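You operate a simulated robot arm through the tools that you are given. There is no shell and no other tool. Be economical: measure what you need, move in short steps, check, and stop when the job is done.

You run a simulated two-armed robot. Do the job below in one go: nothing can be reset, and whatever is moved stays where it is left.

## Task
Raise and prop the leaf, wipe it clean, lift the pot onto it.
Fine: prop out before you wipe; sticky stain off with the orange cloth, cloth back in its place; both hands on the pot. What is to be rubbed or washed off counts as gone when no trace of it is left.
Where things are to end (x, y in the base frame): grey pot within 100 mm of [970, 160].

The check looks at the end state, three seconds after you hand in, the way a careful person would. Anything else that was tipped, shoved, dropped, spilled or broken makes it a failure. Flat cloth is picked up by pressing the open fingertips on it (5 to 10 N) and closing them slowly along it; thin cloth reads only 2 to 8 mm in the jaws.

## Robot
Two 7-joint arms with two-finger parallel grippers on one trunk, on a base that drives. Base frame: it is fixed to the floor where the robot stands at the start and does not move with it; the origin is under the middle of the robot, x ahead of it, y to its left, z up. Units: mm, rad, N and s.
The left shoulder is at the start at [70, 134, 1076], the right one opposite. With the tool pointing down near the work surface each hand reaches from about 100 to 640 mm from the robot's upright axis, wherever it stands, measured 20 degrees to its own side. Places, roughly: cart leaf [800, 100, 700]; leaf prop [500, 200, 800]; top of the leaf [900, 100, 700]. Payload 1.57 kg a hand.
The TCP of each hand is the grasp point between the finger pads, 30 mm short of the fingertips. In the tool frame z runs along the fingers and y along their closing line. The gripper opens to 80 mm. The fingers are 17 mm wide and 12 mm thick; the gripper's body (40 by 82 mm) begins 80 mm behind the TCP.
Orientation is told as [roll, pitch, yaw] about the base's x, y, z axes, in that order, counted from this pose: with the fingers straight down and closing along the base's y, the tool's x points along the base's -x, its y along +y and its z along -z.

## Interface
- The arms move only by the tool jog_arm. It takes "left_commands", "right_commands" or both (then of equal length, played together; a hand with none holds still); each is one flat list of numbers, 7 for each row, row after row: the turn, a rotation vector about the tool's x, y, z in units of 45 degrees (1.0 is 45 degrees), then the shift along the tool's x, y, z in units of 400 mm (1.0 is 400 mm), then the opening, from 0 (shut) to 1 (fully open). In form: [wx, wy, wz, tx, ty, tz, gripper, wx, wy, wz, tx, ty, tz, gripper, ...]. A call has 1 to 12 rows; each row is the pose to reach, as a shift and turn from the pose commanded when the call began, along the tool's axes at that moment. A call with a number of a shift or a turn outside -1 to 1 is refused whole. Each row takes 0.2 s and may step no farther than 50 mm and 0.15 rad from the row before; otherwise, or with a gripper value out of range, the whole call is refused. Where a pose cannot be reached the arm comes as near as it can. A force on the tool above 40 N (or 10 N above the force at the start of the call, whichever is more), or a blocked arm, ends the call early, and 0.2 s more pass. Each finger travels about 153 mm/s and halts on what it meets, pressing with about 25 N; the grip force reading is that of the motor and also rises with nothing between the fingers. The clock runs only during rows and for 0.2 s after the last one: add rows that repeat a pose to give the fingers time. The reply holds the time, the measured pose of the TCP, the force on the tool along the base axes, the opening and the grip force, in the units named above and with some noise, with the torque about the TCP (base axes, N m) and any sound that the robot's microphone picked up.
- Cameras (640 x 400 px; columns grow to the right, rows downward): "scene" is now at [138.3, 0.7, 1299.9]; the picture's right is [0.01, -1.00, 0.00], its down [-0.61, -0.00, -0.80] and it looks along [0.80, 0.00, -0.61] (base axes); focal length 220 px, centre (320, 200). "left" rides on the left gripper at [72, 7, -122] in its tool frame; the picture's right is [-0.09, 1.00, 0.00], its down [-0.84, -0.08, -0.54] and it looks along [-0.54, -0.05, 0.84] (tool axes); focal length 238 px, centre (320, 200). "right" rides on the right gripper at [72, -7, -122] in its tool frame; the picture's right is [0.09, 1.00, 0.00], its down [-0.84, 0.08, -0.54] and it looks along [-0.54, 0.05, 0.84] (tool axes); focal length 238 px, centre (320, 200). There is no depth. A picture from a camera that has moved, and an enlarged one, comes with that camera's place and axes in the base frame and with its lens.
- get_image(camera): a new picture of that camera. The clock stands still meanwhile.
- slide_trunk(by): slides the trunk up (or, below 0, down) by that many mm; the arms and the scene camera ride with it, the base frame stays. It gives what a move gives, with no picture.
- roll_base(legs): drives the robot by 1 to 6 legs, each [ahead, left, turn to the left] in mm, mm and rad, along the robot's own axes; the way and the turn of a leg run together, so that a leg with both is an arc; at most 1500 mm and 3.142 rad a leg. The arms and the cameras ride along, it lands a little off, and it stops where it bumps. It gives what a move gives.
- pan_tilt(pan, tilt): turns the head with the scene camera to pan (to the left, within 1.501 rad either way) and tilt (down, from -0.506 to 1.204), counted from straight ahead of the robot. It gives what a move gives.
- zoom(camera, box): a new picture of the part [left, top, right, bottom] of that camera's present view, enlarged. The clock stands still meanwhile.
- finish_job(): hands the job in; it is judged then, once.

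Work in short steps. Places have to be worked out from the pictures, the camera data and where the tool is seen: move nearer, look again, correct. Check each grasp and each placing, and mend what went wrong. You have 120 turns and 100 pictures in all, those below and enlarged ones among them. Open the grippers and draw the arms clear of the work before you hand the job in, unless the task says otherwise; then end with one line.

The tools are called after "Request:" as a command line: name --argument value ..., lists and objects as JSON in quotes. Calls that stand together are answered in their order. jog_arm: Moves the arms, as the interface text tells. Its arguments: {"type":"object","properties":{"left_commands":{"type":"array","items":{"type":"number"}},"right_commands":{"type":"array","items":{"type":"number"}}},"required":[]} The other tools are called the same way: slide_trunk (by) slides the trunk up or down; roll_base (legs) drives the base; pan_tilt (pan, tilt) turns the head that bears the scene camera; get_image (camera) takes a picture; zoom (camera, box) takes an enlarged picture of a part of a camera's view; finish_job () hands the job in.

At the start:

```text
time_s: 0.0
left_tool_pos: [445.6, 196.5, 1140.7]
left_tcp_rot: [0.001, 0.0, 0.0]
left_force: [-0.2, 0.5, 0.1]
left_moment: [0.05, -0.03, -0.03]
left_opening: 80.0
left_finger_force: 0.0
right_tool_pos: [425.8, -143.6, 1150.4]
right_tcp_rot: [0.0, -0.002, -0.002]
right_force: [0.7, -0.5, 0.0]
right_moment: [-0.01, 0.0, 0.0]
right_opening: 80.1
right_finger_force: 0.1
trunk travel left (down, up): [-650.0, 290.0]
robot x, y, heading: [0.1, -0.6, 0.001]
head pan, tilt: [0.005, 0.649]
```

scene: 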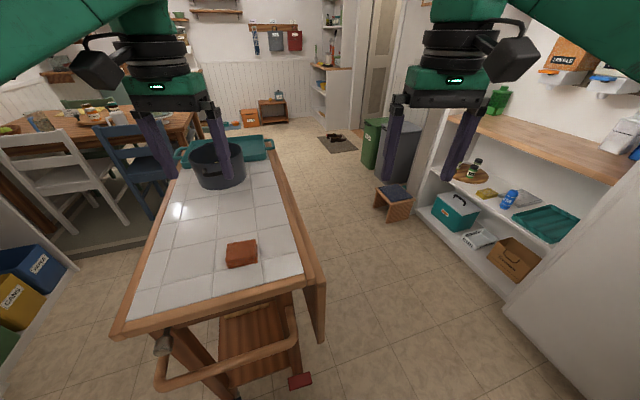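
right: 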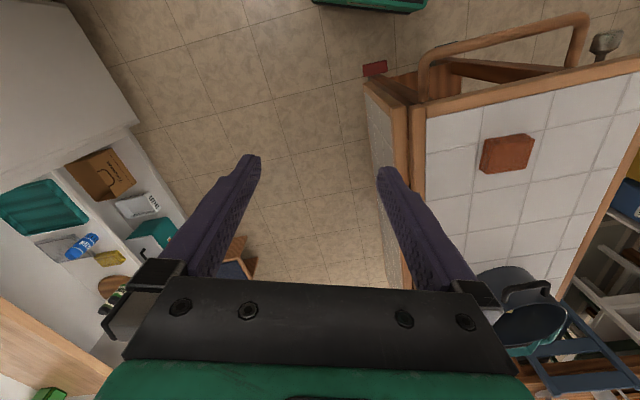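
left: 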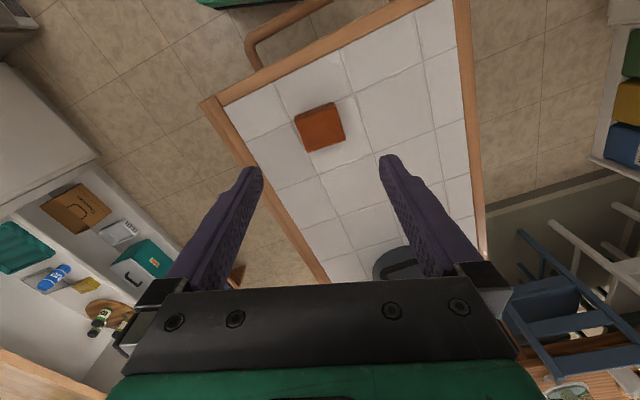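

I start by looking more closely at the cart, the leaf and the items on it.

Request:
zoom --camera "scene" --box '[100, 220, 350, 400]'

Request:
zoom --camera "scene" --box '[150, 120, 340, 250]'

Request:
zoom --camera "right" --box '[340, 0, 640, 290]'

```text
2.22 times, centred on (225, 310) of scene
camera zoom: at [138.3, 0.7, 1299.9], right [0.01, -1.0, 0.0], down [-0.61, 0.0, -0.8], along [0.8, 0.0, -0.61], focal length 489 px, centre (531, -44)
```

zoom: 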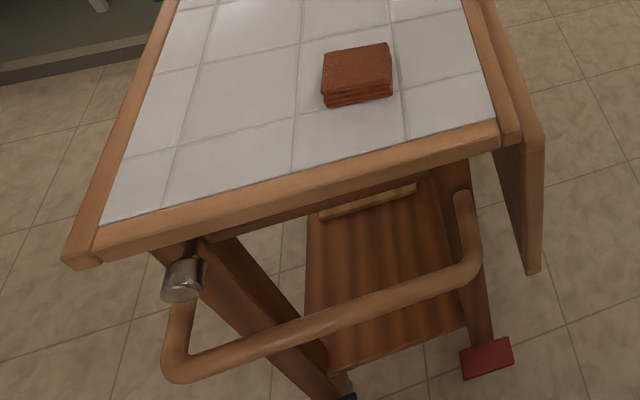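

```text
3.08 times, centred on (245, 185) of scene
camera zoom: at [138.3, 0.7, 1299.9], right [0.01, -1.0, 0.0], down [-0.61, 0.0, -0.8], along [0.8, 0.0, -0.61], focal length 677 px, centre (551, 246)
```

zoom: 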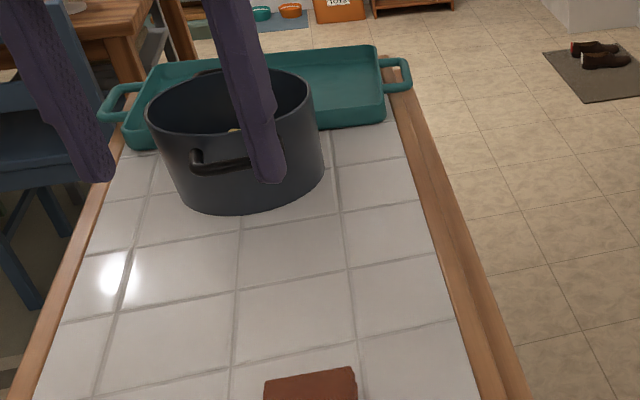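

```text
1.38 times, centred on (490, 145) of right
camera zoom: at [353.9, -151.0, 1271.8], right [-0.09, 1.0, 0.0], down [0.84, 0.08, 0.54], along [0.54, 0.05, -0.84], focal length 329 px, centre (86, 276)
```

zoom: 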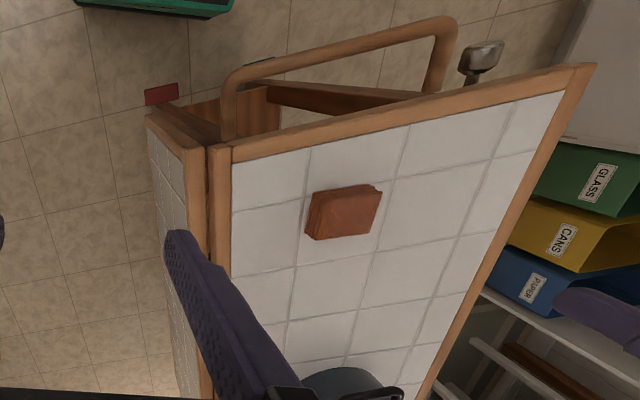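

The cart is yawed about 19°, with its top near z 845 and the leaf hanging on its right side. I look further down to see the knob and near end.

Request:
pan_tilt --pan 0.4 --tilt 1.15

Request:
get_image --camera "scene"

```text
time_s: 0.9
left_tool_pos: [445.2, 195.3, 1141.2]
left_tcp_rot: [0.0, 0.0, 0.001]
left_force: [-0.5, -0.1, -0.7]
left_moment: [0.05, 0.0, -0.02]
left_opening: 80.1
left_finger_force: 0.0
right_tool_pos: [425.6, -144.4, 1150.6]
right_tcp_rot: [-0.001, -0.001, -0.003]
right_force: [0.1, -0.2, 1.0]
right_moment: [-0.01, 0.0, -0.01]
right_opening: 79.8
right_finger_force: 0.1
trunk travel left (down, up): [-650.0, 290.0]
robot x, y, heading: [-3.5, -1.1, -0.001]
head pan, tilt: [0.4, 1.15]
```

```text
93 pictures are left
camera scene: at [106.5, 23.4, 1262.5], right [0.39, -0.92, 0.0], down [-0.84, -0.35, -0.41], along [0.38, 0.16, -0.91], focal length 220 px, centre (320, 200)
```

scene: 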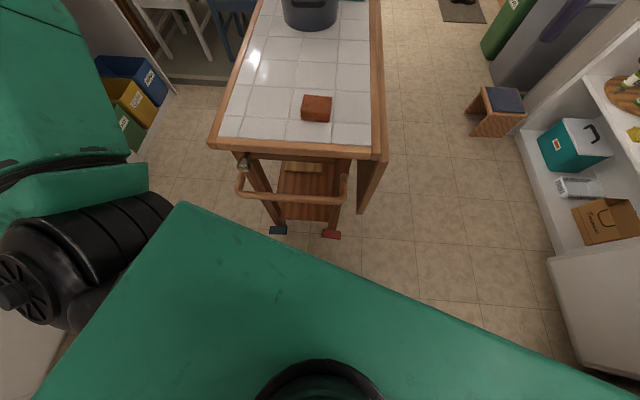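

The view shows the near end better, so I enlarge it.

Request:
zoom --camera "scene" --box '[200, 120, 400, 245]'

```text
3.20 times, centred on (300, 182) of scene
camera zoom: at [106.5, 23.4, 1262.5], right [0.39, -0.92, 0.0], down [-0.84, -0.35, -0.41], along [0.38, 0.16, -0.91], focal length 704 px, centre (384, 256)
```

zoom: 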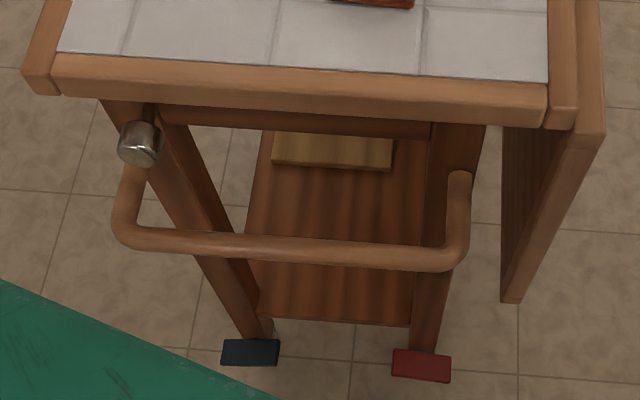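

I drive round to the leaf (right) side to view the leaf face, its underside and the prop.

Request:
roll_base --legs '[[0, -560, 0], [950, 0, 0], [0, 0, 1.9]]'

Request:
pan_tilt --pan 0 --tilt 0.85

Request:
get_image --camera "scene"

```text
time_s: 13.2
left_tool_pos: [614.6, -193.7, 1140.4]
left_tcp_rot: [0.001, 0.0, 1.914]
left_force: [-1.2, -0.2, 0.3]
left_moment: [0.05, 0.02, 0.03]
left_opening: 80.0
left_finger_force: 0.0
right_tool_pos: [941.3, -96.7, 1150.9]
right_tcp_rot: [0.0, 0.001, 1.914]
right_force: [0.0, 0.0, -0.6]
right_moment: [-0.01, 0.05, 0.02]
right_opening: 79.8
right_finger_force: 0.0
trunk travel left (down, up): [-650.0, 290.0]
robot x, y, heading: [948.3, -547.3, 1.914]
head pan, tilt: [0.4, 1.15]
```

```text
time_s: 14.1
left_tool_pos: [614.4, -193.8, 1141.2]
left_tcp_rot: [0.001, -0.001, 1.915]
left_force: [0.3, -0.7, -0.8]
left_moment: [-0.05, 0.0, 0.01]
left_opening: 80.0
left_finger_force: 0.1
right_tool_pos: [940.6, -96.6, 1149.9]
right_tcp_rot: [0.002, 0.0, 1.913]
right_force: [0.1, 0.6, 0.1]
right_moment: [0.0, 0.01, 0.03]
right_opening: 79.9
right_finger_force: 0.1
trunk travel left (down, up): [-650.0, 290.0]
robot x, y, heading: [951.8, -547.0, 1.914]
head pan, tilt: [0.0, 0.85]
```

```text
91 pictures are left
camera scene: at [907.0, -425.5, 1283.3], right [0.94, 0.34, 0.0], down [0.25, -0.71, -0.66], along [-0.22, 0.62, -0.75], focal length 220 px, centre (320, 200)
```

scene: 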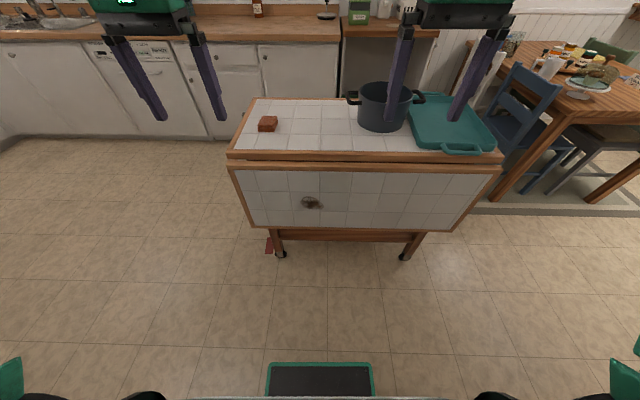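

The stain is on the tiled leaf face. I enlarge to see the leaf, pot, tray and cloth.

Request:
zoom --camera "scene" --box '[220, 70, 520, 265]'

```text
2.05 times, centred on (370, 168) of scene
camera zoom: at [907.0, -425.5, 1283.3], right [0.94, 0.34, 0.0], down [0.25, -0.71, -0.66], along [-0.22, 0.62, -0.75], focal length 451 px, centre (217, 267)
```

zoom: 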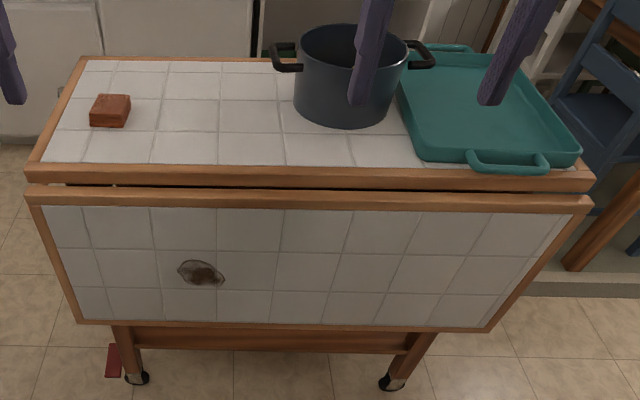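

The leaf hinge's left corner comes out at about (436, 3), the cart yaw at about 0.33, and the knob at the cart's left end near (300, 292, ~820). I drive to the left end facing along the cart, so the right hand can reach the leaf and the left hand the knob.

Request:
roll_base --legs '[[0, 0, -1.584], [-709, 0, 0], [0, 640, 0]]'

Request:
pan_tilt --pan 0.3 --tilt 1.0

Request:
get_image --camera "scene"

Request:
get_image --camera "left"

```text
time_s: 21.3
left_tool_pos: [710.4, -398.3, 1139.8]
left_tcp_rot: [-0.006, 0.002, 0.356]
left_force: [-0.1, -0.4, -0.2]
left_moment: [0.02, -0.01, -0.03]
left_opening: 79.8
left_finger_force: 0.0
right_tool_pos: [808.9, -724.7, 1153.7]
right_tcp_rot: [-0.007, -0.005, 0.349]
right_force: [-0.7, 0.0, -0.4]
right_moment: [0.01, -0.02, -0.01]
right_opening: 80.0
right_finger_force: 0.1
trunk travel left (down, up): [-650.0, 290.0]
robot x, y, heading: [364.5, -745.1, 0.346]
head pan, tilt: [0.0, 0.85]
stopped in leg 2: the robot was blocked; the commanded pose is now the measured one
```

```text
time_s: 22.1
left_tool_pos: [710.6, -397.5, 1138.6]
left_tcp_rot: [-0.009, 0.002, 0.354]
left_force: [0.0, 0.3, -0.5]
left_moment: [0.04, -0.01, 0.02]
left_opening: 80.0
left_finger_force: 0.1
right_tool_pos: [810.2, -723.3, 1153.3]
right_tcp_rot: [-0.007, -0.002, 0.349]
right_force: [-0.2, 0.3, 0.7]
right_moment: [0.01, -0.04, 0.02]
right_opening: 80.0
right_finger_force: 0.1
trunk travel left (down, up): [-650.0, 290.0]
robot x, y, heading: [359.7, -744.4, 0.348]
head pan, tilt: [0.3, 1.0]
```

```text
89 pictures are left
camera scene: at [463.5, -674.3, 1272.1], right [0.61, -0.8, 0.01], down [-0.67, -0.51, -0.54], along [0.43, 0.32, -0.84], focal length 220 px, centre (320, 200)
```

scene: 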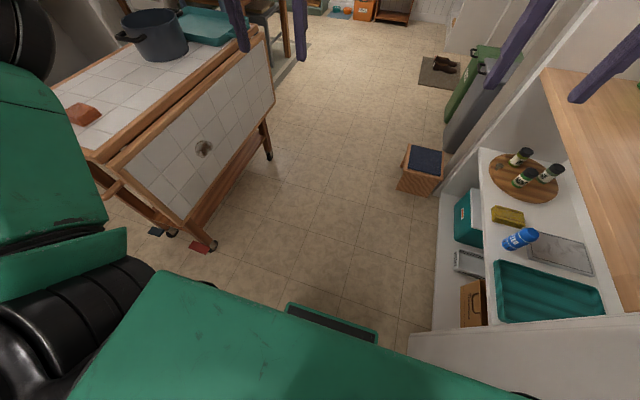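

```text
88 pictures are left
camera left: at [640.8, -416.7, 1262.0], right [-0.26, 0.97, -0.01], down [0.81, 0.22, 0.54], along [0.52, 0.13, -0.84], focal length 238 px, centre (320, 200)
```

left: 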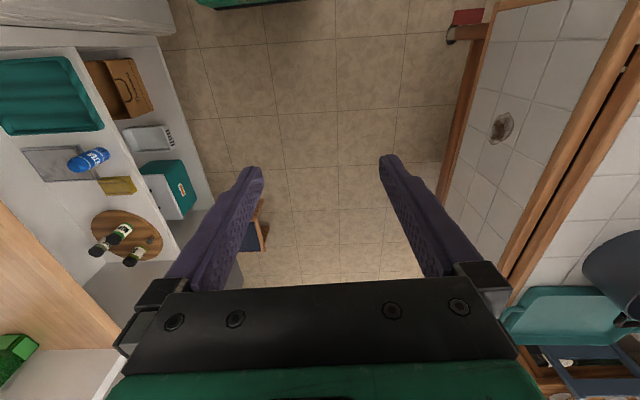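

It bumped the cabinet behind right, only lightly. I pull off leftwards first, then back, then left to the cart's end.

Request:
roll_base --legs '[[10, 300, 0], [-100, 0, -0.015], [0, 355, 0]]'

Request:
pan_tilt --pan 0.0 --tilt 1.0

Request:
get_image --camera "scene"

```text
time_s: 26.8
left_tool_pos: [411.2, 181.2, 1139.2]
left_tcp_rot: [0.0, 0.001, 0.342]
left_force: [0.5, -0.3, 0.2]
left_moment: [-0.04, 0.01, 0.04]
left_opening: 79.7
left_finger_force: 0.0
right_tool_pos: [505.5, -146.0, 1151.2]
right_tcp_rot: [0.001, -0.001, 0.338]
right_force: [-0.1, -0.4, -0.1]
right_moment: [0.02, 0.01, -0.02]
right_opening: 79.9
right_finger_force: 0.1
trunk travel left (down, up): [-650.0, 290.0]
robot x, y, heading: [58.1, -150.3, 0.34]
head pan, tilt: [0.3, 1.0]
```

```text
time_s: 27.6
left_tool_pos: [410.5, 183.1, 1140.5]
left_tcp_rot: [-0.001, 0.001, 0.34]
left_force: [0.2, -0.7, -0.6]
left_moment: [0.0, -0.02, -0.01]
left_opening: 79.9
left_finger_force: 0.0
right_tool_pos: [505.7, -144.7, 1151.1]
right_tcp_rot: [0.001, -0.002, 0.337]
right_force: [0.0, 0.8, 0.4]
right_moment: [0.02, -0.02, -0.02]
right_opening: 79.9
right_finger_force: 0.0
trunk travel left (down, up): [-650.0, 290.0]
robot x, y, heading: [55.7, -151.7, 0.337]
head pan, tilt: [0.0, 1.0]
```

```text
87 pictures are left
camera scene: at [170.2, -110.4, 1272.2], right [0.33, -0.94, 0.0], down [-0.79, -0.28, -0.54], along [0.51, 0.18, -0.84], focal length 220 px, centre (320, 200)
```

scene: 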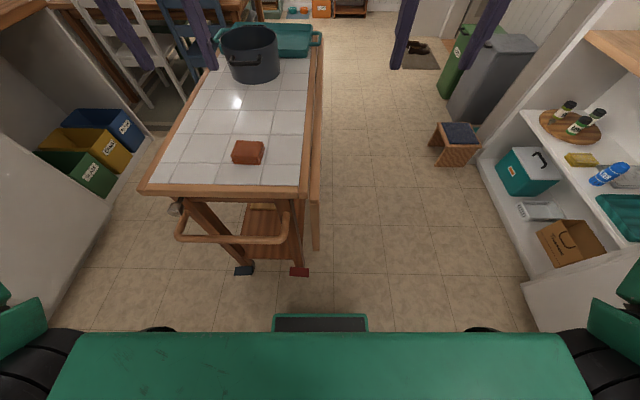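

In position. I enlarge the cart end for measurement.

Request:
zoom --camera "scene" --box '[130, 120, 340, 280]'

```text
2.50 times, centred on (235, 200) of scene
camera zoom: at [170.2, -110.4, 1272.2], right [0.33, -0.94, 0.0], down [-0.79, -0.28, -0.54], along [0.51, 0.18, -0.84], focal length 550 px, centre (532, 200)
```

zoom: 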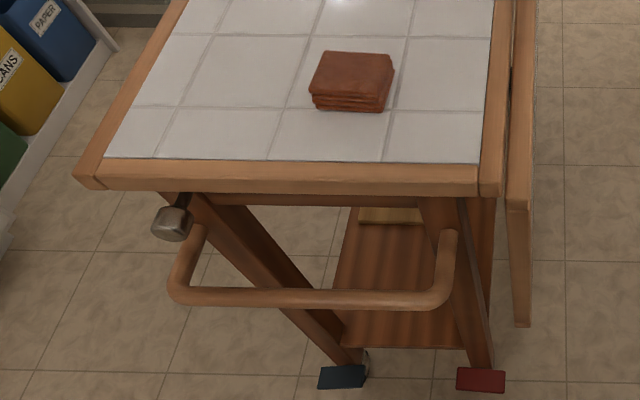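

Estimates in the robot frame: cart end at 440 mm ahead, top from y 28 to 433, knob near (400, 361, 798), leaf just right of the top. I move both hands into viewing positions for the knob and the leaf's lower corner.

Request:
jog_arm --left_commands '[0, 0, 0, 0.055, 0.049, 0.078, 1, 0, 0, 0, 0.11, 0.0975, 0.156, 1, 0, 0, 0, 0.165, 0.146, 0.234, 1, 0, 0, 0, 0.22, 0.195, 0.3125, 1, 0, 0, 0, 0.275, 0.244, 0.39, 1, 0, 0, 0, 0.33, 0.2925, 0.469, 1, 0, 0, 0, 0.385, 0.341, 0.547, 1, 0, 0, 0, 0.44, 0.39, 0.625, 1]' --right_commands '[0, 0, 0, 0.03, -0.005, 0.11, 1, 0, 0, 0, 0.06, -0.011, 0.219, 1, 0, 0, 0, 0.09, -0.017, 0.329, 1, 0, 0, 0, 0.12, -0.022, 0.439, 1, 0, 0, 0, 0.15, -0.028, 0.548, 1, 0, 0, 0, 0.18, -0.034, 0.658, 1, 0, 0, 0, 0.21, -0.039, 0.768, 1, 0, 0, 0, 0.2425, -0.045, 0.8775, 1]'

Request:
get_image --camera "left"

Request:
get_image --camera "right"

```text
time_s: 29.4
left_tool_pos: [234.7, 251.5, 937.4]
left_tcp_rot: [0.001, 0.003, 0.341]
left_force: [0.4, 0.9, 0.1]
left_moment: [-0.01, -0.02, 0.02]
left_opening: 80.0
left_finger_force: 0.1
left hand out of reach, approached as far as the arm can: row 7, 8
right_tool_pos: [419.9, -194.5, 798.5]
right_tcp_rot: [0.003, -0.001, 0.335]
right_force: [-0.3, 1.1, -0.1]
right_moment: [0.0, -0.01, -0.02]
right_opening: 79.8
right_finger_force: 0.0
trunk travel left (down, up): [-650.0, 290.0]
robot x, y, heading: [56.7, -149.6, 0.34]
head pan, tilt: [0.0, 1.0]
```

```text
85 pictures are left
camera left: at [164.2, 233.5, 1060.0], right [-0.25, 0.97, 0.0], down [0.82, 0.21, 0.54], along [0.52, 0.13, -0.84], focal length 238 px, centre (320, 200)
```

left: 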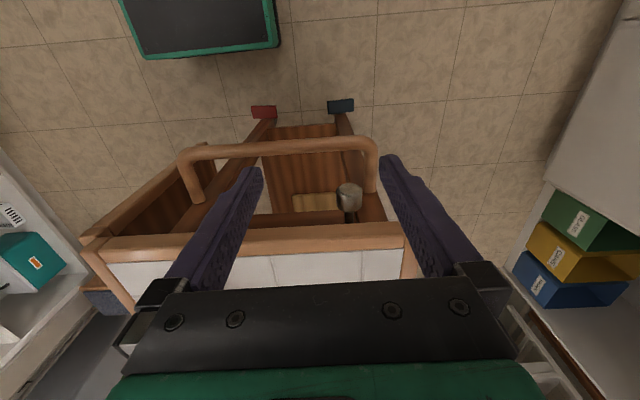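

```text
84 pictures are left
camera right: at [353.7, -225.5, 920.6], right [-0.42, 0.91, 0.0], down [0.76, 0.35, 0.54], along [0.49, 0.23, -0.84], focal length 238 px, centre (320, 200)
```

right: 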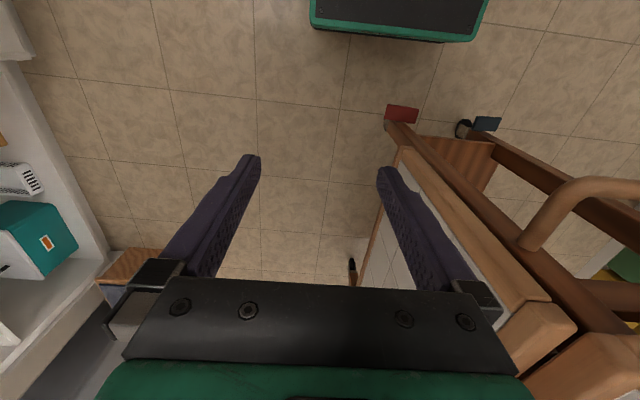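

Request:
zoom --camera "left" --box '[170, 80, 420, 280]'

Request:
zoom --camera "right" --box '[340, 90, 640, 400]'

```text
2.00 times, centred on (295, 180) of left
camera zoom: at [164.2, 233.5, 1060.0], right [-0.25, 0.97, 0.0], down [0.82, 0.21, 0.54], along [0.52, 0.13, -0.84], focal length 477 px, centre (370, 240)
```

zoom: 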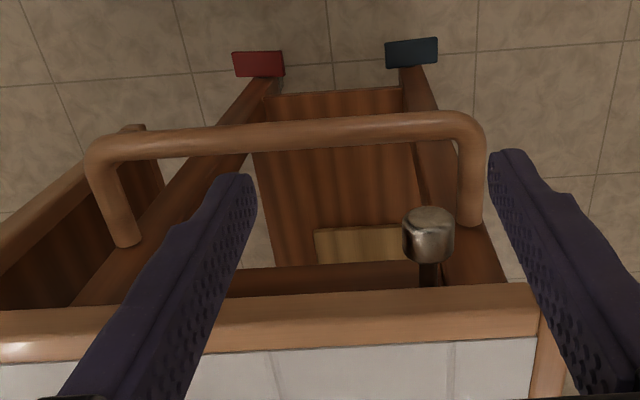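

```text
1.29 times, centred on (490, 245) of right
camera zoom: at [353.7, -225.5, 920.6], right [-0.42, 0.91, 0.0], down [0.76, 0.35, 0.54], along [0.49, 0.23, -0.84], focal length 308 px, centre (101, 142)
```

zoom: 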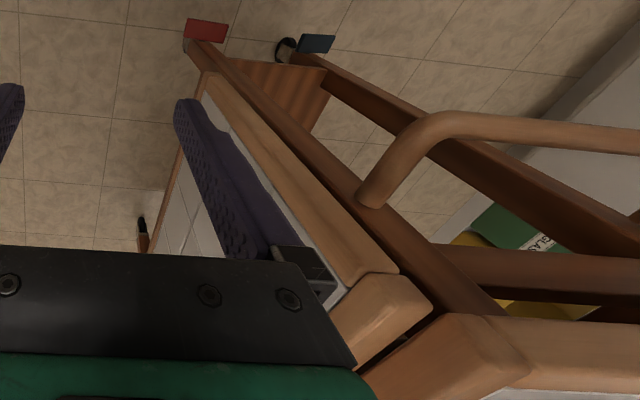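

The knob is a plunger at about (388, 346, 816) in the robot frame; the leaf's lower near corner is at about (417, 3–26, 457). I'll loosely straddle the leaf's end with the right fingers pointing forward. First I raise the left hand and pitch the right one forward 45°.

Request:
jog_arm --left_commands '[0, 0, 0, 0, 0, -0.08, 1, 0, 0, 0, 0, 0, -0.16, 1, 0, 0, 0, 0, 0, -0.24, 1, 0, 0, 0, 0, 0, -0.32, 1, 0, 0, 0, 0, 0, -0.4, 1, 0, 0, 0, 0, 0, -0.5, 1]' --right_commands '[0, -0.167, 0, 0, 0, 0, 1, 0, -0.333, 0, 0, 0, 0, 1, 0, -0.5, 0, 0, 0, 0, 1, 0, -0.667, 0, 0, 0, 0, 0.8, 0, -0.833, 0, 0, 0, 0, 0.7, 0, -1, 0, 0, 0, 0, 0.6]'

Request:
slide_trunk --by -300

```text
time_s: 30.8
left_tool_pos: [233.5, 252.5, 1136.8]
left_tcp_rot: [0.0, 0.002, 0.34]
left_force: [-0.7, -0.3, 0.6]
left_moment: [-0.05, 0.04, -0.01]
left_opening: 80.2
left_finger_force: 0.1
right_tool_pos: [418.8, -194.1, 801.0]
right_tcp_rot: [0.004, -0.46, 0.333]
right_force: [-0.7, -0.6, -0.1]
right_moment: [0.01, -0.01, 0.02]
right_opening: 47.9
right_finger_force: 0.1
right hand out of reach, approached as far as the arm can: row 4, 5, 6
trunk travel left (down, up): [-650.0, 290.0]
robot x, y, heading: [53.2, -150.2, 0.335]
head pan, tilt: [0.0, 1.0]
```

```text
time_s: 33.8
left_tool_pos: [232.4, 254.5, 835.5]
left_tcp_rot: [0.0, 0.002, 0.342]
left_force: [-1.3, 0.3, -0.1]
left_moment: [0.01, 0.0, 0.02]
left_opening: 80.1
left_finger_force: 0.1
right_tool_pos: [419.7, -194.1, 502.0]
right_tcp_rot: [0.001, -0.462, 0.337]
right_force: [0.4, 0.0, -0.5]
right_moment: [0.01, -0.01, -0.01]
right_opening: 47.9
right_finger_force: 0.0
trunk travel left (down, up): [-350.0, 590.0]
robot x, y, heading: [54.6, -152.0, 0.336]
head pan, tilt: [0.0, 1.0]
```

The pitch is limited because the hand is too near the body, so I back the base up 120 mm and pitch further while extending.

Request:
roll_base --legs '[[-120, 0, 0]]'

Request:
jog_arm --right_commands '[0, 0, 0, -0.06, 0, 0.06, 0.6, 0, 0, 0, -0.12, 0, 0.12, 0.6, 0, -0.15, 0, -0.15, 0, 0.15, 0.6, 0, -0.33, 0, -0.17, 0, 0.17, 0.6, 0, -0.5, 0, -0.17, 0, 0.17, 0.6, 0, -0.67, 0, -0.17, 0, 0.17, 0.6, 0, -0.84, 0, -0.17, 0, 0.17, 0.6, 0, -1, 0, -0.17, 0, 0.17, 0.6]'

```text
time_s: 35.0
left_tool_pos: [122.1, 214.4, 836.3]
left_tcp_rot: [0.0, 0.002, 0.34]
left_force: [-0.1, 0.3, 0.2]
left_moment: [0.03, -0.02, 0.0]
left_opening: 80.1
left_finger_force: 0.1
right_tool_pos: [307.4, -234.2, 499.6]
right_tcp_rot: [0.001, -0.46, 0.334]
right_force: [-0.5, -0.3, 1.2]
right_moment: [0.0, 0.02, -0.02]
right_opening: 48.2
right_finger_force: 0.1
trunk travel left (down, up): [-350.0, 590.0]
robot x, y, heading: [-56.2, -187.7, 0.337]
head pan, tilt: [0.0, 1.0]
```

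```text
time_s: 36.8
left_tool_pos: [121.4, 214.9, 836.8]
left_tcp_rot: [0.0, 0.002, 0.341]
left_force: [-0.3, 0.5, 0.5]
left_moment: [0.0, 0.03, -0.02]
left_opening: 79.9
left_finger_force: 0.1
right_tool_pos: [386.3, -186.1, 470.0]
right_tcp_rot: [0.052, -0.799, 0.316]
right_force: [0.7, -1.0, 0.3]
right_moment: [-0.01, -0.04, -0.02]
right_opening: 48.1
right_finger_force: 0.1
right hand out of reach, approached as far as the arm can: row 5, 6, 7, 8
trunk travel left (down, up): [-350.0, 590.0]
robot x, y, heading: [-59.0, -191.6, 0.338]
head pan, tilt: [0.0, 1.0]
```

Pitch is now -0.8. I move farther ahead and finish pitching toward horizontal.

Request:
jog_arm --right_commands '[0, 0, 0, -0.07, 0, 0.072, 0.6, 0, 0, 0, -0.14, 0, 0.144, 0.6, 0, -0.15, 0, -0.174, 0, 0.179, 0.6, 0, -0.32, 0, -0.174, 0, 0.179, 0.6, 0, -0.48, 0, -0.174, 0, 0.179, 0.6, 0, -0.65, 0, -0.174, 0, 0.179, 0.6, 0, -0.82, 0, -0.174, 0, 0.179, 0.6, 0, -0.98, 0, -0.174, 0, 0.179, 0.6]'

Request:
get_image --camera "scene"

Request:
get_image --camera "right"

```text
time_s: 38.6
left_tool_pos: [123.2, 215.0, 835.3]
left_tcp_rot: [0.0, 0.002, 0.339]
left_force: [0.7, -0.1, 0.4]
left_moment: [-0.01, -0.01, 0.0]
left_opening: 79.9
left_finger_force: 0.1
right_tool_pos: [478.2, -151.8, 469.6]
right_tcp_rot: [0.061, -0.916, 0.306]
right_force: [0.0, 0.5, -0.3]
right_moment: [-0.05, -0.01, -0.02]
right_opening: 47.9
right_finger_force: 0.1
right hand out of reach, approached as far as the arm can: row 4, 5, 6, 7, 8
trunk travel left (down, up): [-350.0, 590.0]
robot x, y, heading: [-56.8, -191.3, 0.337]
head pan, tilt: [0.0, 1.0]
```

```text
81 pictures are left
camera scene: at [58.4, -150.1, 972.2], right [0.33, -0.94, 0.0], down [-0.79, -0.28, -0.54], along [0.51, 0.18, -0.84], focal length 220 px, centre (320, 200)
```

scene: 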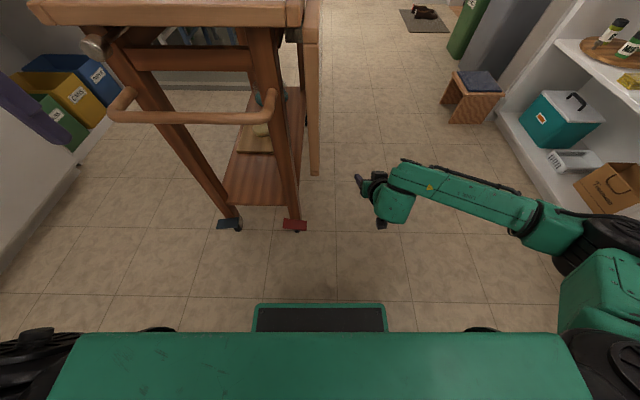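

```text
80 pictures are left
camera right: at [349.6, -207.3, 485.7], right [-0.4, 0.92, -0.04], down [0.06, 0.07, 1.0], along [0.92, 0.4, -0.08], focal length 238 px, centre (320, 200)
```

right: 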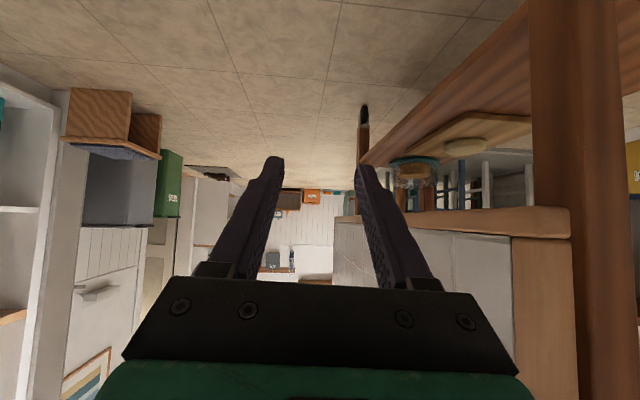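

The forearm comes in low from the right, which limits the pitch. I raise the right hand relative to the trunk and lower the trunk further, so the fingers can point level.

Request:
jog_arm --right_commands '[0, 0, 0, -0.085, 0, -0.065, 0.6, 0, 0, 0, -0.17, 0, -0.13, 0.6, 0, 0, 0, -0.255, 0, -0.196, 0.6, 0, 0, 0, -0.34, 0, -0.261, 0.6, 0, 0, 0, -0.425, 0, -0.327, 0.6, 0, 0, 0, -0.51, 0, -0.392, 0.6, 0, 0, 0, -0.5925, 0, -0.4575, 0.6]'

Request:
slide_trunk --by -300

Request:
jog_arm --right_commands '[0, -0.16, 0, 0, 0, 0, 0.6, 0, -0.32, 0, 0, 0, 0, 0.6, 0, -0.48, 0, 0, 0, 0, 0.6, 0, -0.64, 0, 0, 0, 0, 0.6, 0, -0.8, 0, 0, 0, 0, 0.6]'

```text
time_s: 40.2
left_tool_pos: [122.6, 214.9, 836.4]
left_tcp_rot: [0.0, 0.002, 0.341]
left_force: [0.5, -0.6, 0.5]
left_moment: [0.02, 0.03, 0.03]
left_opening: 79.9
left_finger_force: 0.0
right_tool_pos: [478.6, -161.3, 768.9]
right_tcp_rot: [0.058, -0.915, 0.307]
right_force: [-0.1, 0.2, 0.2]
right_moment: [0.01, 0.02, -0.01]
right_opening: 48.1
right_finger_force: 0.1
trunk travel left (down, up): [-350.0, 590.0]
robot x, y, heading: [-58.9, -190.9, 0.338]
head pan, tilt: [0.0, 1.0]
```

```text
time_s: 43.2
left_tool_pos: [122.5, 214.4, 535.2]
left_tcp_rot: [0.002, 0.002, 0.341]
left_force: [-0.4, 0.0, 0.7]
left_moment: [-0.02, 0.01, 0.02]
left_opening: 80.0
left_finger_force: 0.1
right_tool_pos: [480.4, -161.2, 469.0]
right_tcp_rot: [0.062, -0.916, 0.306]
right_force: [0.1, -0.2, -0.1]
right_moment: [0.0, 0.03, 0.0]
right_opening: 47.9
right_finger_force: 0.2
trunk travel left (down, up): [-50.0, 890.0]
robot x, y, heading: [-56.3, -192.1, 0.341]
head pan, tilt: [0.0, 1.0]
```

```text
time_s: 44.4
left_tool_pos: [121.5, 214.0, 535.4]
left_tcp_rot: [0.0, 0.002, 0.34]
left_force: [0.3, -0.2, -0.2]
left_moment: [0.04, 0.0, 0.0]
left_opening: 80.0
left_finger_force: 0.2
right_tool_pos: [475.7, -151.8, 470.2]
right_tcp_rot: [0.519, -1.497, -0.145]
right_force: [0.2, -0.2, 0.1]
right_moment: [-0.04, 0.0, -0.01]
right_opening: 47.9
right_finger_force: 0.0
right hand out of reach, approached as far as the arm can: row 5
trunk travel left (down, up): [-50.0, 890.0]
robot x, y, heading: [-56.5, -192.4, 0.337]
head pan, tilt: [0.0, 1.0]
```

The fingers are nearly level now. I check with the right camera and scene.

Request:
get_image --camera "right"

Request:
get_image --camera "scene"

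```text
79 pictures are left
camera right: at [360.3, -203.2, 405.4], right [-0.37, 0.93, -0.06], down [-0.47, -0.14, 0.87], along [0.8, 0.35, 0.49], focal length 238 px, centre (320, 200)
```

right: 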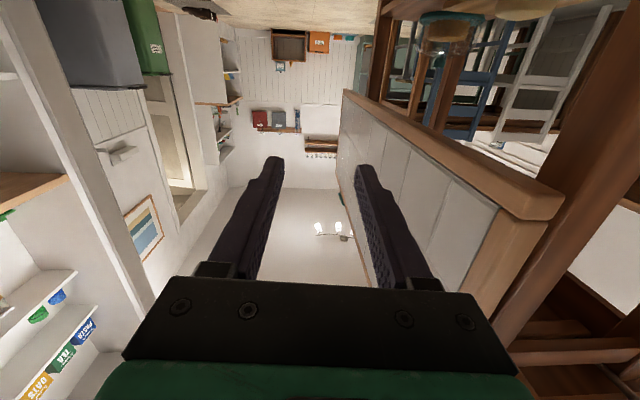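

```text
78 pictures are left
camera scene: at [58.4, -150.1, 672.2], right [0.33, -0.94, 0.0], down [-0.79, -0.28, -0.54], along [0.51, 0.18, -0.84], focal length 220 px, centre (320, 200)
```

scene: 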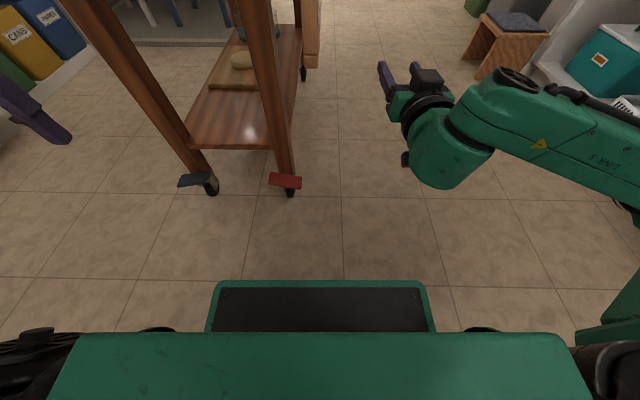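

The right tool now points forward: tool z is forward, y left, x down. I retreat 45 mm, open a bit, and line up with the leaf's end at y≈15, z≈500.

Request:
jog_arm --right_commands '[0, 0, 0, 0, 0, -0.115, 0.75, 0, 0, 0, -0.02, 0.095, -0.115, 0.75, 0, 0, 0, -0.04, 0.19, -0.115, 0.75, 0, 0, 0, -0.06, 0.285, -0.115, 0.75, 0, 0, 0, -0.075, 0.3825, -0.115, 0.75]'

Request:
get_image --camera "right"

Request:
pan_tilt --pan 0.0 --tilt 0.5

Request:
get_image --camera "scene"

```text
time_s: 45.6
left_tool_pos: [121.5, 214.1, 535.5]
left_tcp_rot: [-0.002, 0.002, 0.34]
left_force: [-0.8, 0.5, 0.3]
left_moment: [-0.03, -0.02, 0.01]
left_opening: 80.3
left_finger_force: 0.1
right_tool_pos: [384.2, -35.3, 505.5]
right_tcp_rot: [0.957, -1.525, -0.604]
right_force: [-0.8, -0.2, 0.3]
right_moment: [0.02, 0.0, -0.01]
right_opening: 60.1
right_finger_force: 0.2
right hand out of reach, approached as far as the arm can: row 1
trunk travel left (down, up): [-50.0, 890.0]
robot x, y, heading: [-57.9, -192.4, 0.336]
head pan, tilt: [0.0, 1.0]
```

```text
77 pictures are left
camera right: at [270.4, -82.1, 436.4], right [-0.35, 0.94, -0.05], down [-0.5, -0.14, 0.85], along [0.79, 0.32, 0.52], focal length 238 px, centre (320, 200)
```

right: 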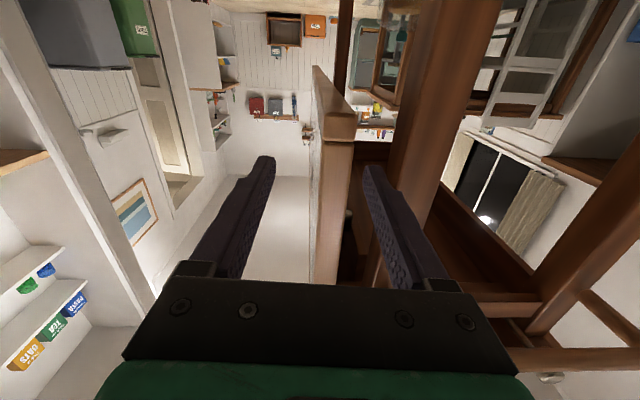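

```text
time_s: 46.5
left_tool_pos: [123.2, 214.7, 535.1]
left_tcp_rot: [0.0, 0.002, 0.34]
left_force: [0.7, 0.9, 0.2]
left_moment: [-0.01, 0.02, 0.0]
left_opening: 79.9
left_finger_force: 0.0
right_tool_pos: [385.8, -35.2, 506.7]
right_tcp_rot: [0.967, -1.526, -0.611]
right_force: [-0.7, 0.0, -0.2]
right_moment: [-0.01, 0.03, 0.02]
right_opening: 60.1
right_finger_force: 0.1
trunk travel left (down, up): [-50.0, 890.0]
robot x, y, heading: [-55.9, -187.3, 0.337]
head pan, tilt: [0.0, 0.499]
```

```text
76 pictures are left
camera scene: at [78.5, -143.0, 713.2], right [0.33, -0.94, 0.0], down [-0.45, -0.16, -0.88], along [0.83, 0.29, -0.48], focal length 220 px, centre (320, 200)
```

scene: 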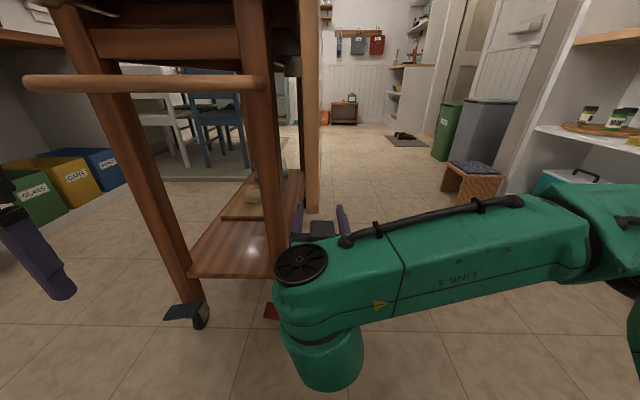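

The leaf end sits nearly between the fingers: bottom edge z≈493, y -3..24, end at x≈525. I raise 15 mm, shift 11 mm left and slide forward 56 mm to straddle it.

Request:
jog_arm --right_commands '[0, 0, 0, -0.037, 0.0275, 0, 0.75, 0, 0, 0, -0.037, 0.0275, 0.05, 0.75, 0, 0, 0, -0.037, 0.0275, 0.1, 0.75, 0, 0, 0, -0.037, 0.0275, 0.14, 0.75]'

Request:
get_image --camera "right"

```text
time_s: 47.5
left_tool_pos: [122.4, 214.5, 536.0]
left_tcp_rot: [0.002, 0.003, 0.34]
left_force: [-0.8, 0.4, 0.0]
left_moment: [0.0, 0.0, 0.02]
left_opening: 80.0
left_finger_force: 0.1
right_tool_pos: [435.6, -5.4, 519.4]
right_tcp_rot: [0.957, -1.525, -0.604]
right_force: [-0.4, -0.5, 0.2]
right_moment: [0.01, 0.02, 0.0]
right_opening: 60.2
right_finger_force: 0.1
trunk travel left (down, up): [-50.0, 890.0]
robot x, y, heading: [-51.8, -190.6, 0.338]
head pan, tilt: [0.0, 0.499]
```

```text
75 pictures are left
camera right: at [320.6, -52.6, 450.1], right [-0.35, 0.94, -0.06], down [-0.5, -0.14, 0.85], along [0.79, 0.33, 0.52], focal length 238 px, centre (320, 200)
```

right: 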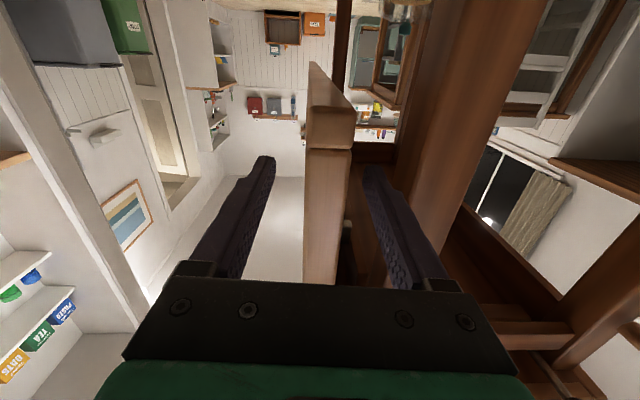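

The leaf is straddled. I swing it out the first 45° along the arc about the hinge at roughly (y 25, z 818).

Request:
jog_arm --right_commands '[0, 0, -0.1667, -0.011, -0.097, 0, 0.75, 0, 0, -0.3333, -0.0345, -0.192, 0, 0.75, 0, 0, -0.5, -0.07, -0.283, 0, 0.75, 0, 0, -0.6667, -0.1175, -0.3685, 0, 0.75, 0, 0, -0.8333, -0.1755, -0.447, 0, 0.75, 0, 0, -1, -0.2435, -0.5175, 0, 0.75]'

Request:
get_image --camera "right"

Request:
get_image --camera "scene"

```text
time_s: 48.7
left_tool_pos: [121.6, 213.6, 535.6]
left_tcp_rot: [0.001, 0.003, 0.34]
left_force: [0.5, 1.0, -0.1]
left_moment: [-0.02, 0.01, -0.02]
left_opening: 79.8
left_finger_force: 0.1
right_tool_pos: [488.3, -152.6, 566.8]
right_tcp_rot: [-1.506, -1.036, 1.878]
right_force: [-1.4, 3.1, -1.5]
right_moment: [0.04, -0.1, 0.0]
right_opening: 63.2
right_finger_force: 1.7
trunk travel left (down, up): [-50.0, 890.0]
robot x, y, heading: [-57.7, -191.6, 0.338]
head pan, tilt: [0.0, 0.499]
stopped in row 5 (right hand): the force on the tool passed its limit at 45 N (the readings are from after the stop); the commanded pose is now the measured one
```

```text
74 pictures are left
camera right: at [387.6, -236.6, 511.2], right [-0.31, 0.75, -0.58], down [-0.66, 0.27, 0.7], along [0.69, 0.6, 0.41], focal length 238 px, centre (320, 200)
```

right: 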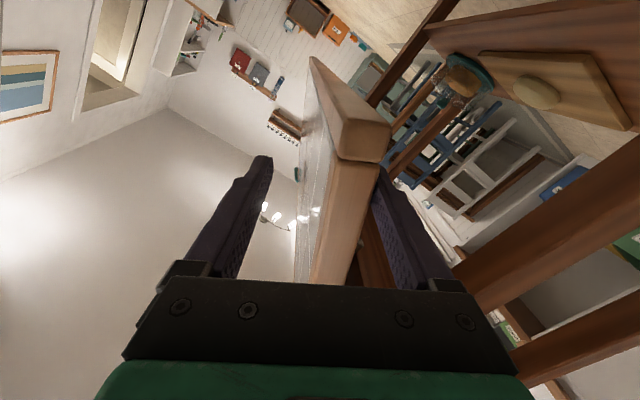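

```text
73 pictures are left
camera scene: at [78.1, -142.6, 713.2], right [0.33, -0.94, 0.0], down [-0.45, -0.16, -0.88], along [0.83, 0.29, -0.48], focal length 220 px, centre (320, 200)
```

scene: 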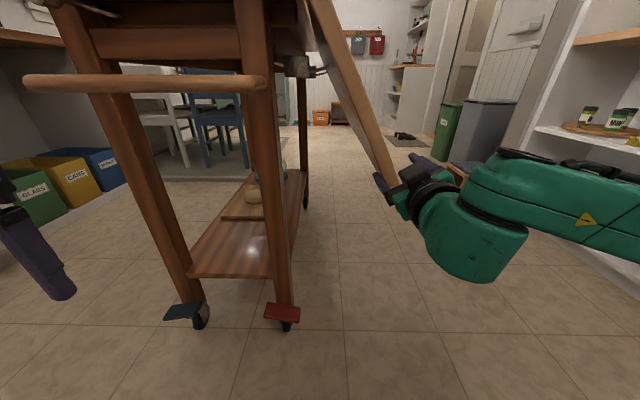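

The leaf has swung to about 30°, with force building from slight misalignment. I zoom on the scene to measure the angle and see the metal bracket under the hinge.

Request:
zoom --camera "scene" --box '[240, 0, 440, 230]'

```text
1.74 times, centred on (340, 115) of scene
camera zoom: at [78.1, -142.6, 713.2], right [0.33, -0.94, 0.0], down [-0.45, -0.16, -0.88], along [0.83, 0.29, -0.48], focal length 382 px, centre (285, 348)
```

zoom: 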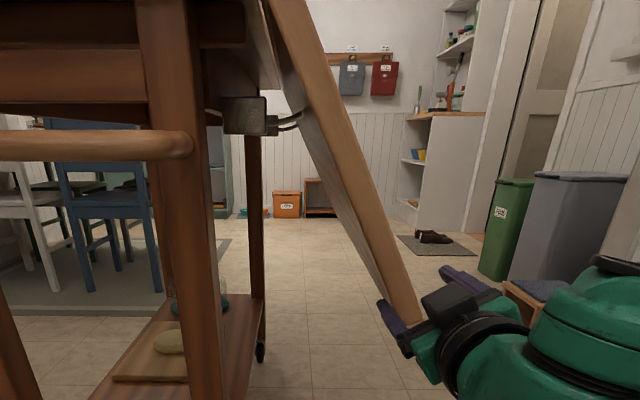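

There's a metal prop unit under the hinge, worked by a cable from the knob. The stop looks like a dynamic spike, since the load is now only about 3 N, so I continue the arc at half speed to about 75°.

Request:
jog_arm --right_commands '[0, 0, -0.06, 0.017, -0.066, 0, 0.75, 0, 0, -0.13, 0.0165, -0.123, 0, 0.75, 0, 0, -0.21, 0.012, -0.18, 0, 0.75, 0, 0, -0.29, 0.003, -0.236, 0, 0.75, 0, 0, -0.37, -0.01, -0.291, 0, 0.75, 0, 0, -0.45, -0.0265, -0.345, 0, 0.75, 0, 0, -0.53, -0.047, -0.3985, 0, 0.75, 0, 0, -0.61, -0.071, -0.45, 0, 0.75, 0, 0, -0.69, -0.098, -0.5, 0, 0.75, 0, 0, -0.77, -0.129, -0.547, 0, 0.75, 0, 0, -0.85, -0.163, -0.593, 0, 0.75, 0, 0, -0.93, -0.2, -0.636, 0, 0.75]'

Request:
get_image --camera "right"

Request:
get_image --camera "scene"

```text
time_s: 51.3
left_tool_pos: [122.4, 214.1, 535.1]
left_tcp_rot: [0.001, 0.004, 0.341]
left_force: [-0.1, -0.7, 0.2]
left_moment: [0.03, 0.0, 0.0]
left_opening: 80.3
left_finger_force: 0.1
right_tool_pos: [581.2, -214.7, 667.1]
right_tcp_rot: [-1.609, -0.337, 1.914]
right_force: [-1.5, 2.6, -7.7]
right_moment: [-0.02, 0.31, 0.08]
right_opening: 67.9
right_finger_force: 4.6
right hand out of reach, approached as far as the arm can: row 5, 6, 7, 8, 9, 10, 11, 12
trunk travel left (down, up): [-50.0, 890.0]
robot x, y, heading: [-55.5, -189.0, 0.339]
head pan, tilt: [0.0, 0.499]
```

```text
71 pictures are left
camera right: at [489.3, -320.1, 643.9], right [-0.05, 0.24, -0.97], down [-0.78, 0.59, 0.18], along [0.62, 0.77, 0.16], focal length 238 px, centre (320, 200)
```

right: 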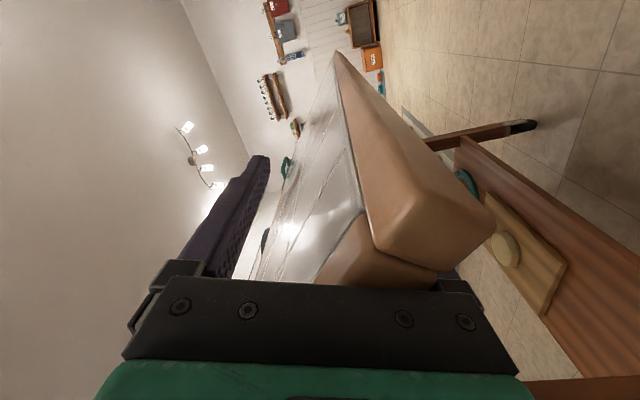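

```text
70 pictures are left
camera scene: at [78.7, -143.0, 713.1], right [0.33, -0.94, 0.0], down [-0.45, -0.16, -0.88], along [0.83, 0.29, -0.48], focal length 220 px, centre (320, 200)
```

scene: 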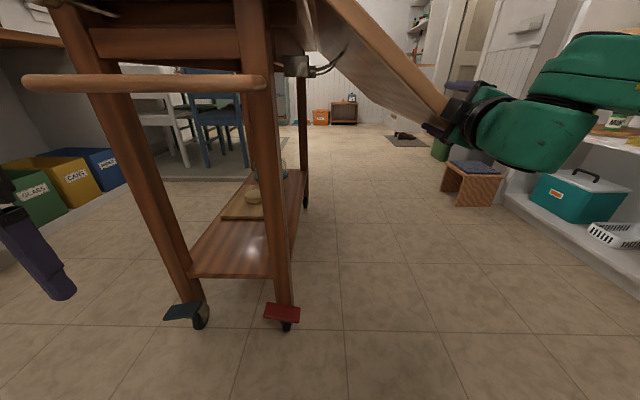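

The arm ran out of its reach with the leaf at about 55°, resting on the lower finger (about 8 N). I lift further by sliding the trunk up, in steps.

Request:
slide_trunk --by 90

Request:
get_image --camera "scene"

Request:
get_image --camera "right"

```text
time_s: 52.5
left_tool_pos: [122.6, 214.6, 626.4]
left_tcp_rot: [0.0, 0.003, 0.34]
left_force: [-0.9, 0.2, -0.4]
left_moment: [0.02, 0.02, -0.01]
left_opening: 80.1
left_finger_force: 0.0
right_tool_pos: [582.2, -214.4, 758.6]
right_tcp_rot: [-1.615, -0.338, 1.916]
right_force: [0.8, 1.3, -3.2]
right_moment: [0.0, 0.08, 0.01]
right_opening: 63.1
right_finger_force: 1.5
trunk travel left (down, up): [-140.0, 800.0]
robot x, y, heading: [-55.2, -191.3, 0.338]
head pan, tilt: [0.0, 0.499]
```

```text
69 pictures are left
camera scene: at [78.5, -143.1, 803.3], right [0.33, -0.94, 0.0], down [-0.45, -0.16, -0.88], along [0.83, 0.29, -0.48], focal length 220 px, centre (320, 200)
```

scene: 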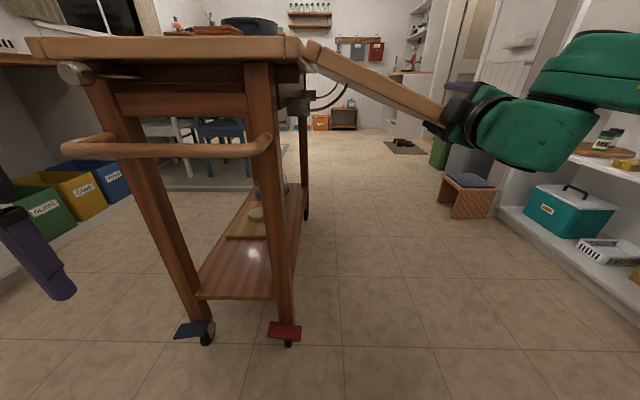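

```text
68 pictures are left
camera right: at [488.8, -320.3, 735.5], right [-0.04, 0.24, -0.97], down [-0.78, 0.59, 0.18], along [0.62, 0.77, 0.16], focal length 238 px, centre (320, 200)
```

right: 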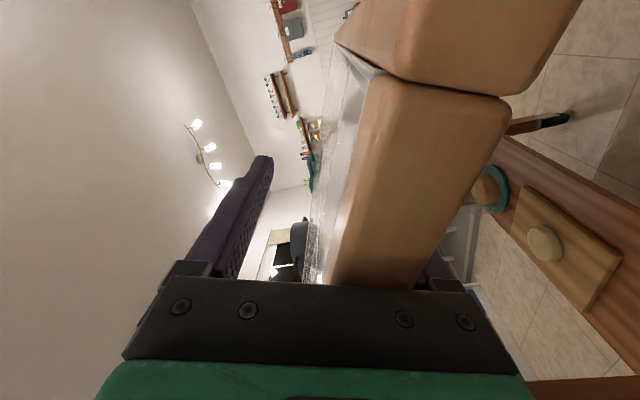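

The lift works and the leaf is about two-thirds up. I raise another 60 mm.

Request:
slide_trunk --by 60

Request:
get_image --camera "scene"

```text
time_s: 53.5
left_tool_pos: [120.8, 215.1, 686.3]
left_tcp_rot: [-0.001, 0.003, 0.341]
left_force: [-1.3, 0.4, -0.2]
left_moment: [0.0, 0.01, -0.03]
left_opening: 80.0
left_finger_force: 0.0
right_tool_pos: [579.7, -214.1, 818.6]
right_tcp_rot: [-1.612, -0.337, 1.916]
right_force: [1.2, 0.1, 4.4]
right_moment: [-0.15, 0.26, -0.04]
right_opening: 63.4
right_finger_force: 2.5
trunk travel left (down, up): [-200.0, 740.0]
robot x, y, heading: [-59.0, -187.9, 0.342]
head pan, tilt: [0.0, 0.499]
```

```text
67 pictures are left
camera scene: at [77.6, -143.1, 863.5], right [0.33, -0.94, 0.0], down [-0.45, -0.16, -0.88], along [0.83, 0.29, -0.48], focal length 220 px, centre (320, 200)
```

scene: 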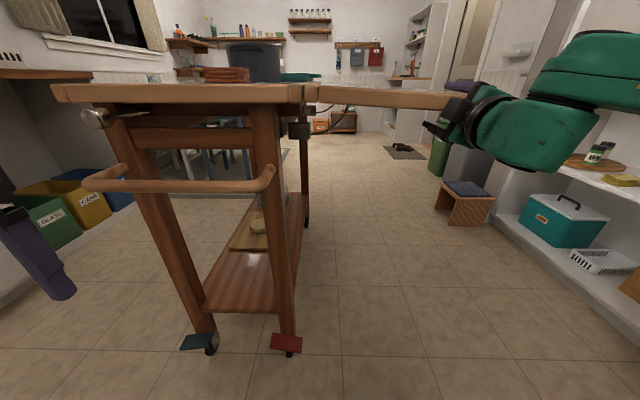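

Request:
zoom --camera "scene" --box '[40, 60, 480, 160]'

Request:
get_image --camera "right"

```text
1.45 times, centred on (260, 110) of scene
camera zoom: at [77.6, -143.1, 863.5], right [0.33, -0.94, 0.0], down [-0.45, -0.16, -0.88], along [0.83, 0.29, -0.48], focal length 320 px, centre (407, 331)
```

zoom: 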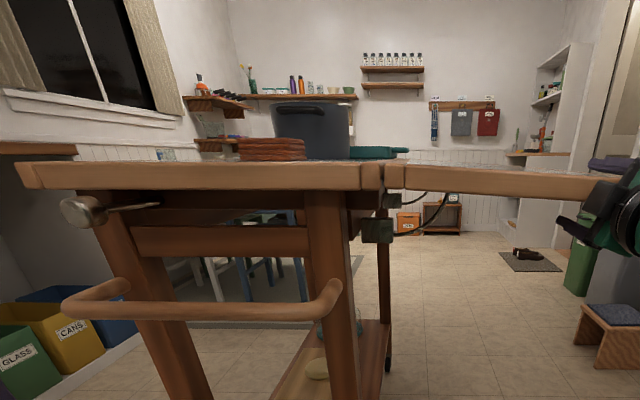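

```text
65 pictures are left
camera right: at [488.0, -320.3, 796.1], right [-0.04, 0.24, -0.97], down [-0.78, 0.59, 0.18], along [0.62, 0.77, 0.16], focal length 238 px, centre (320, 200)
```

right: 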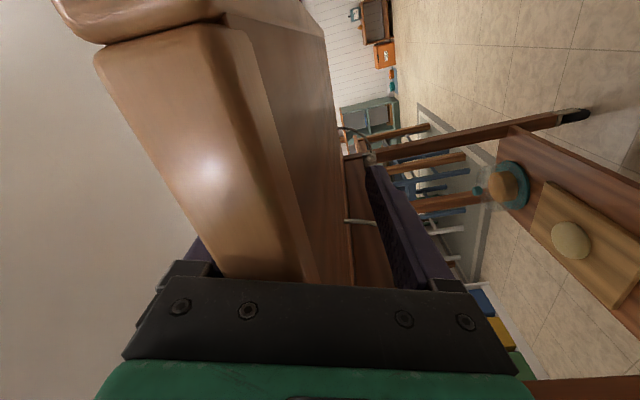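

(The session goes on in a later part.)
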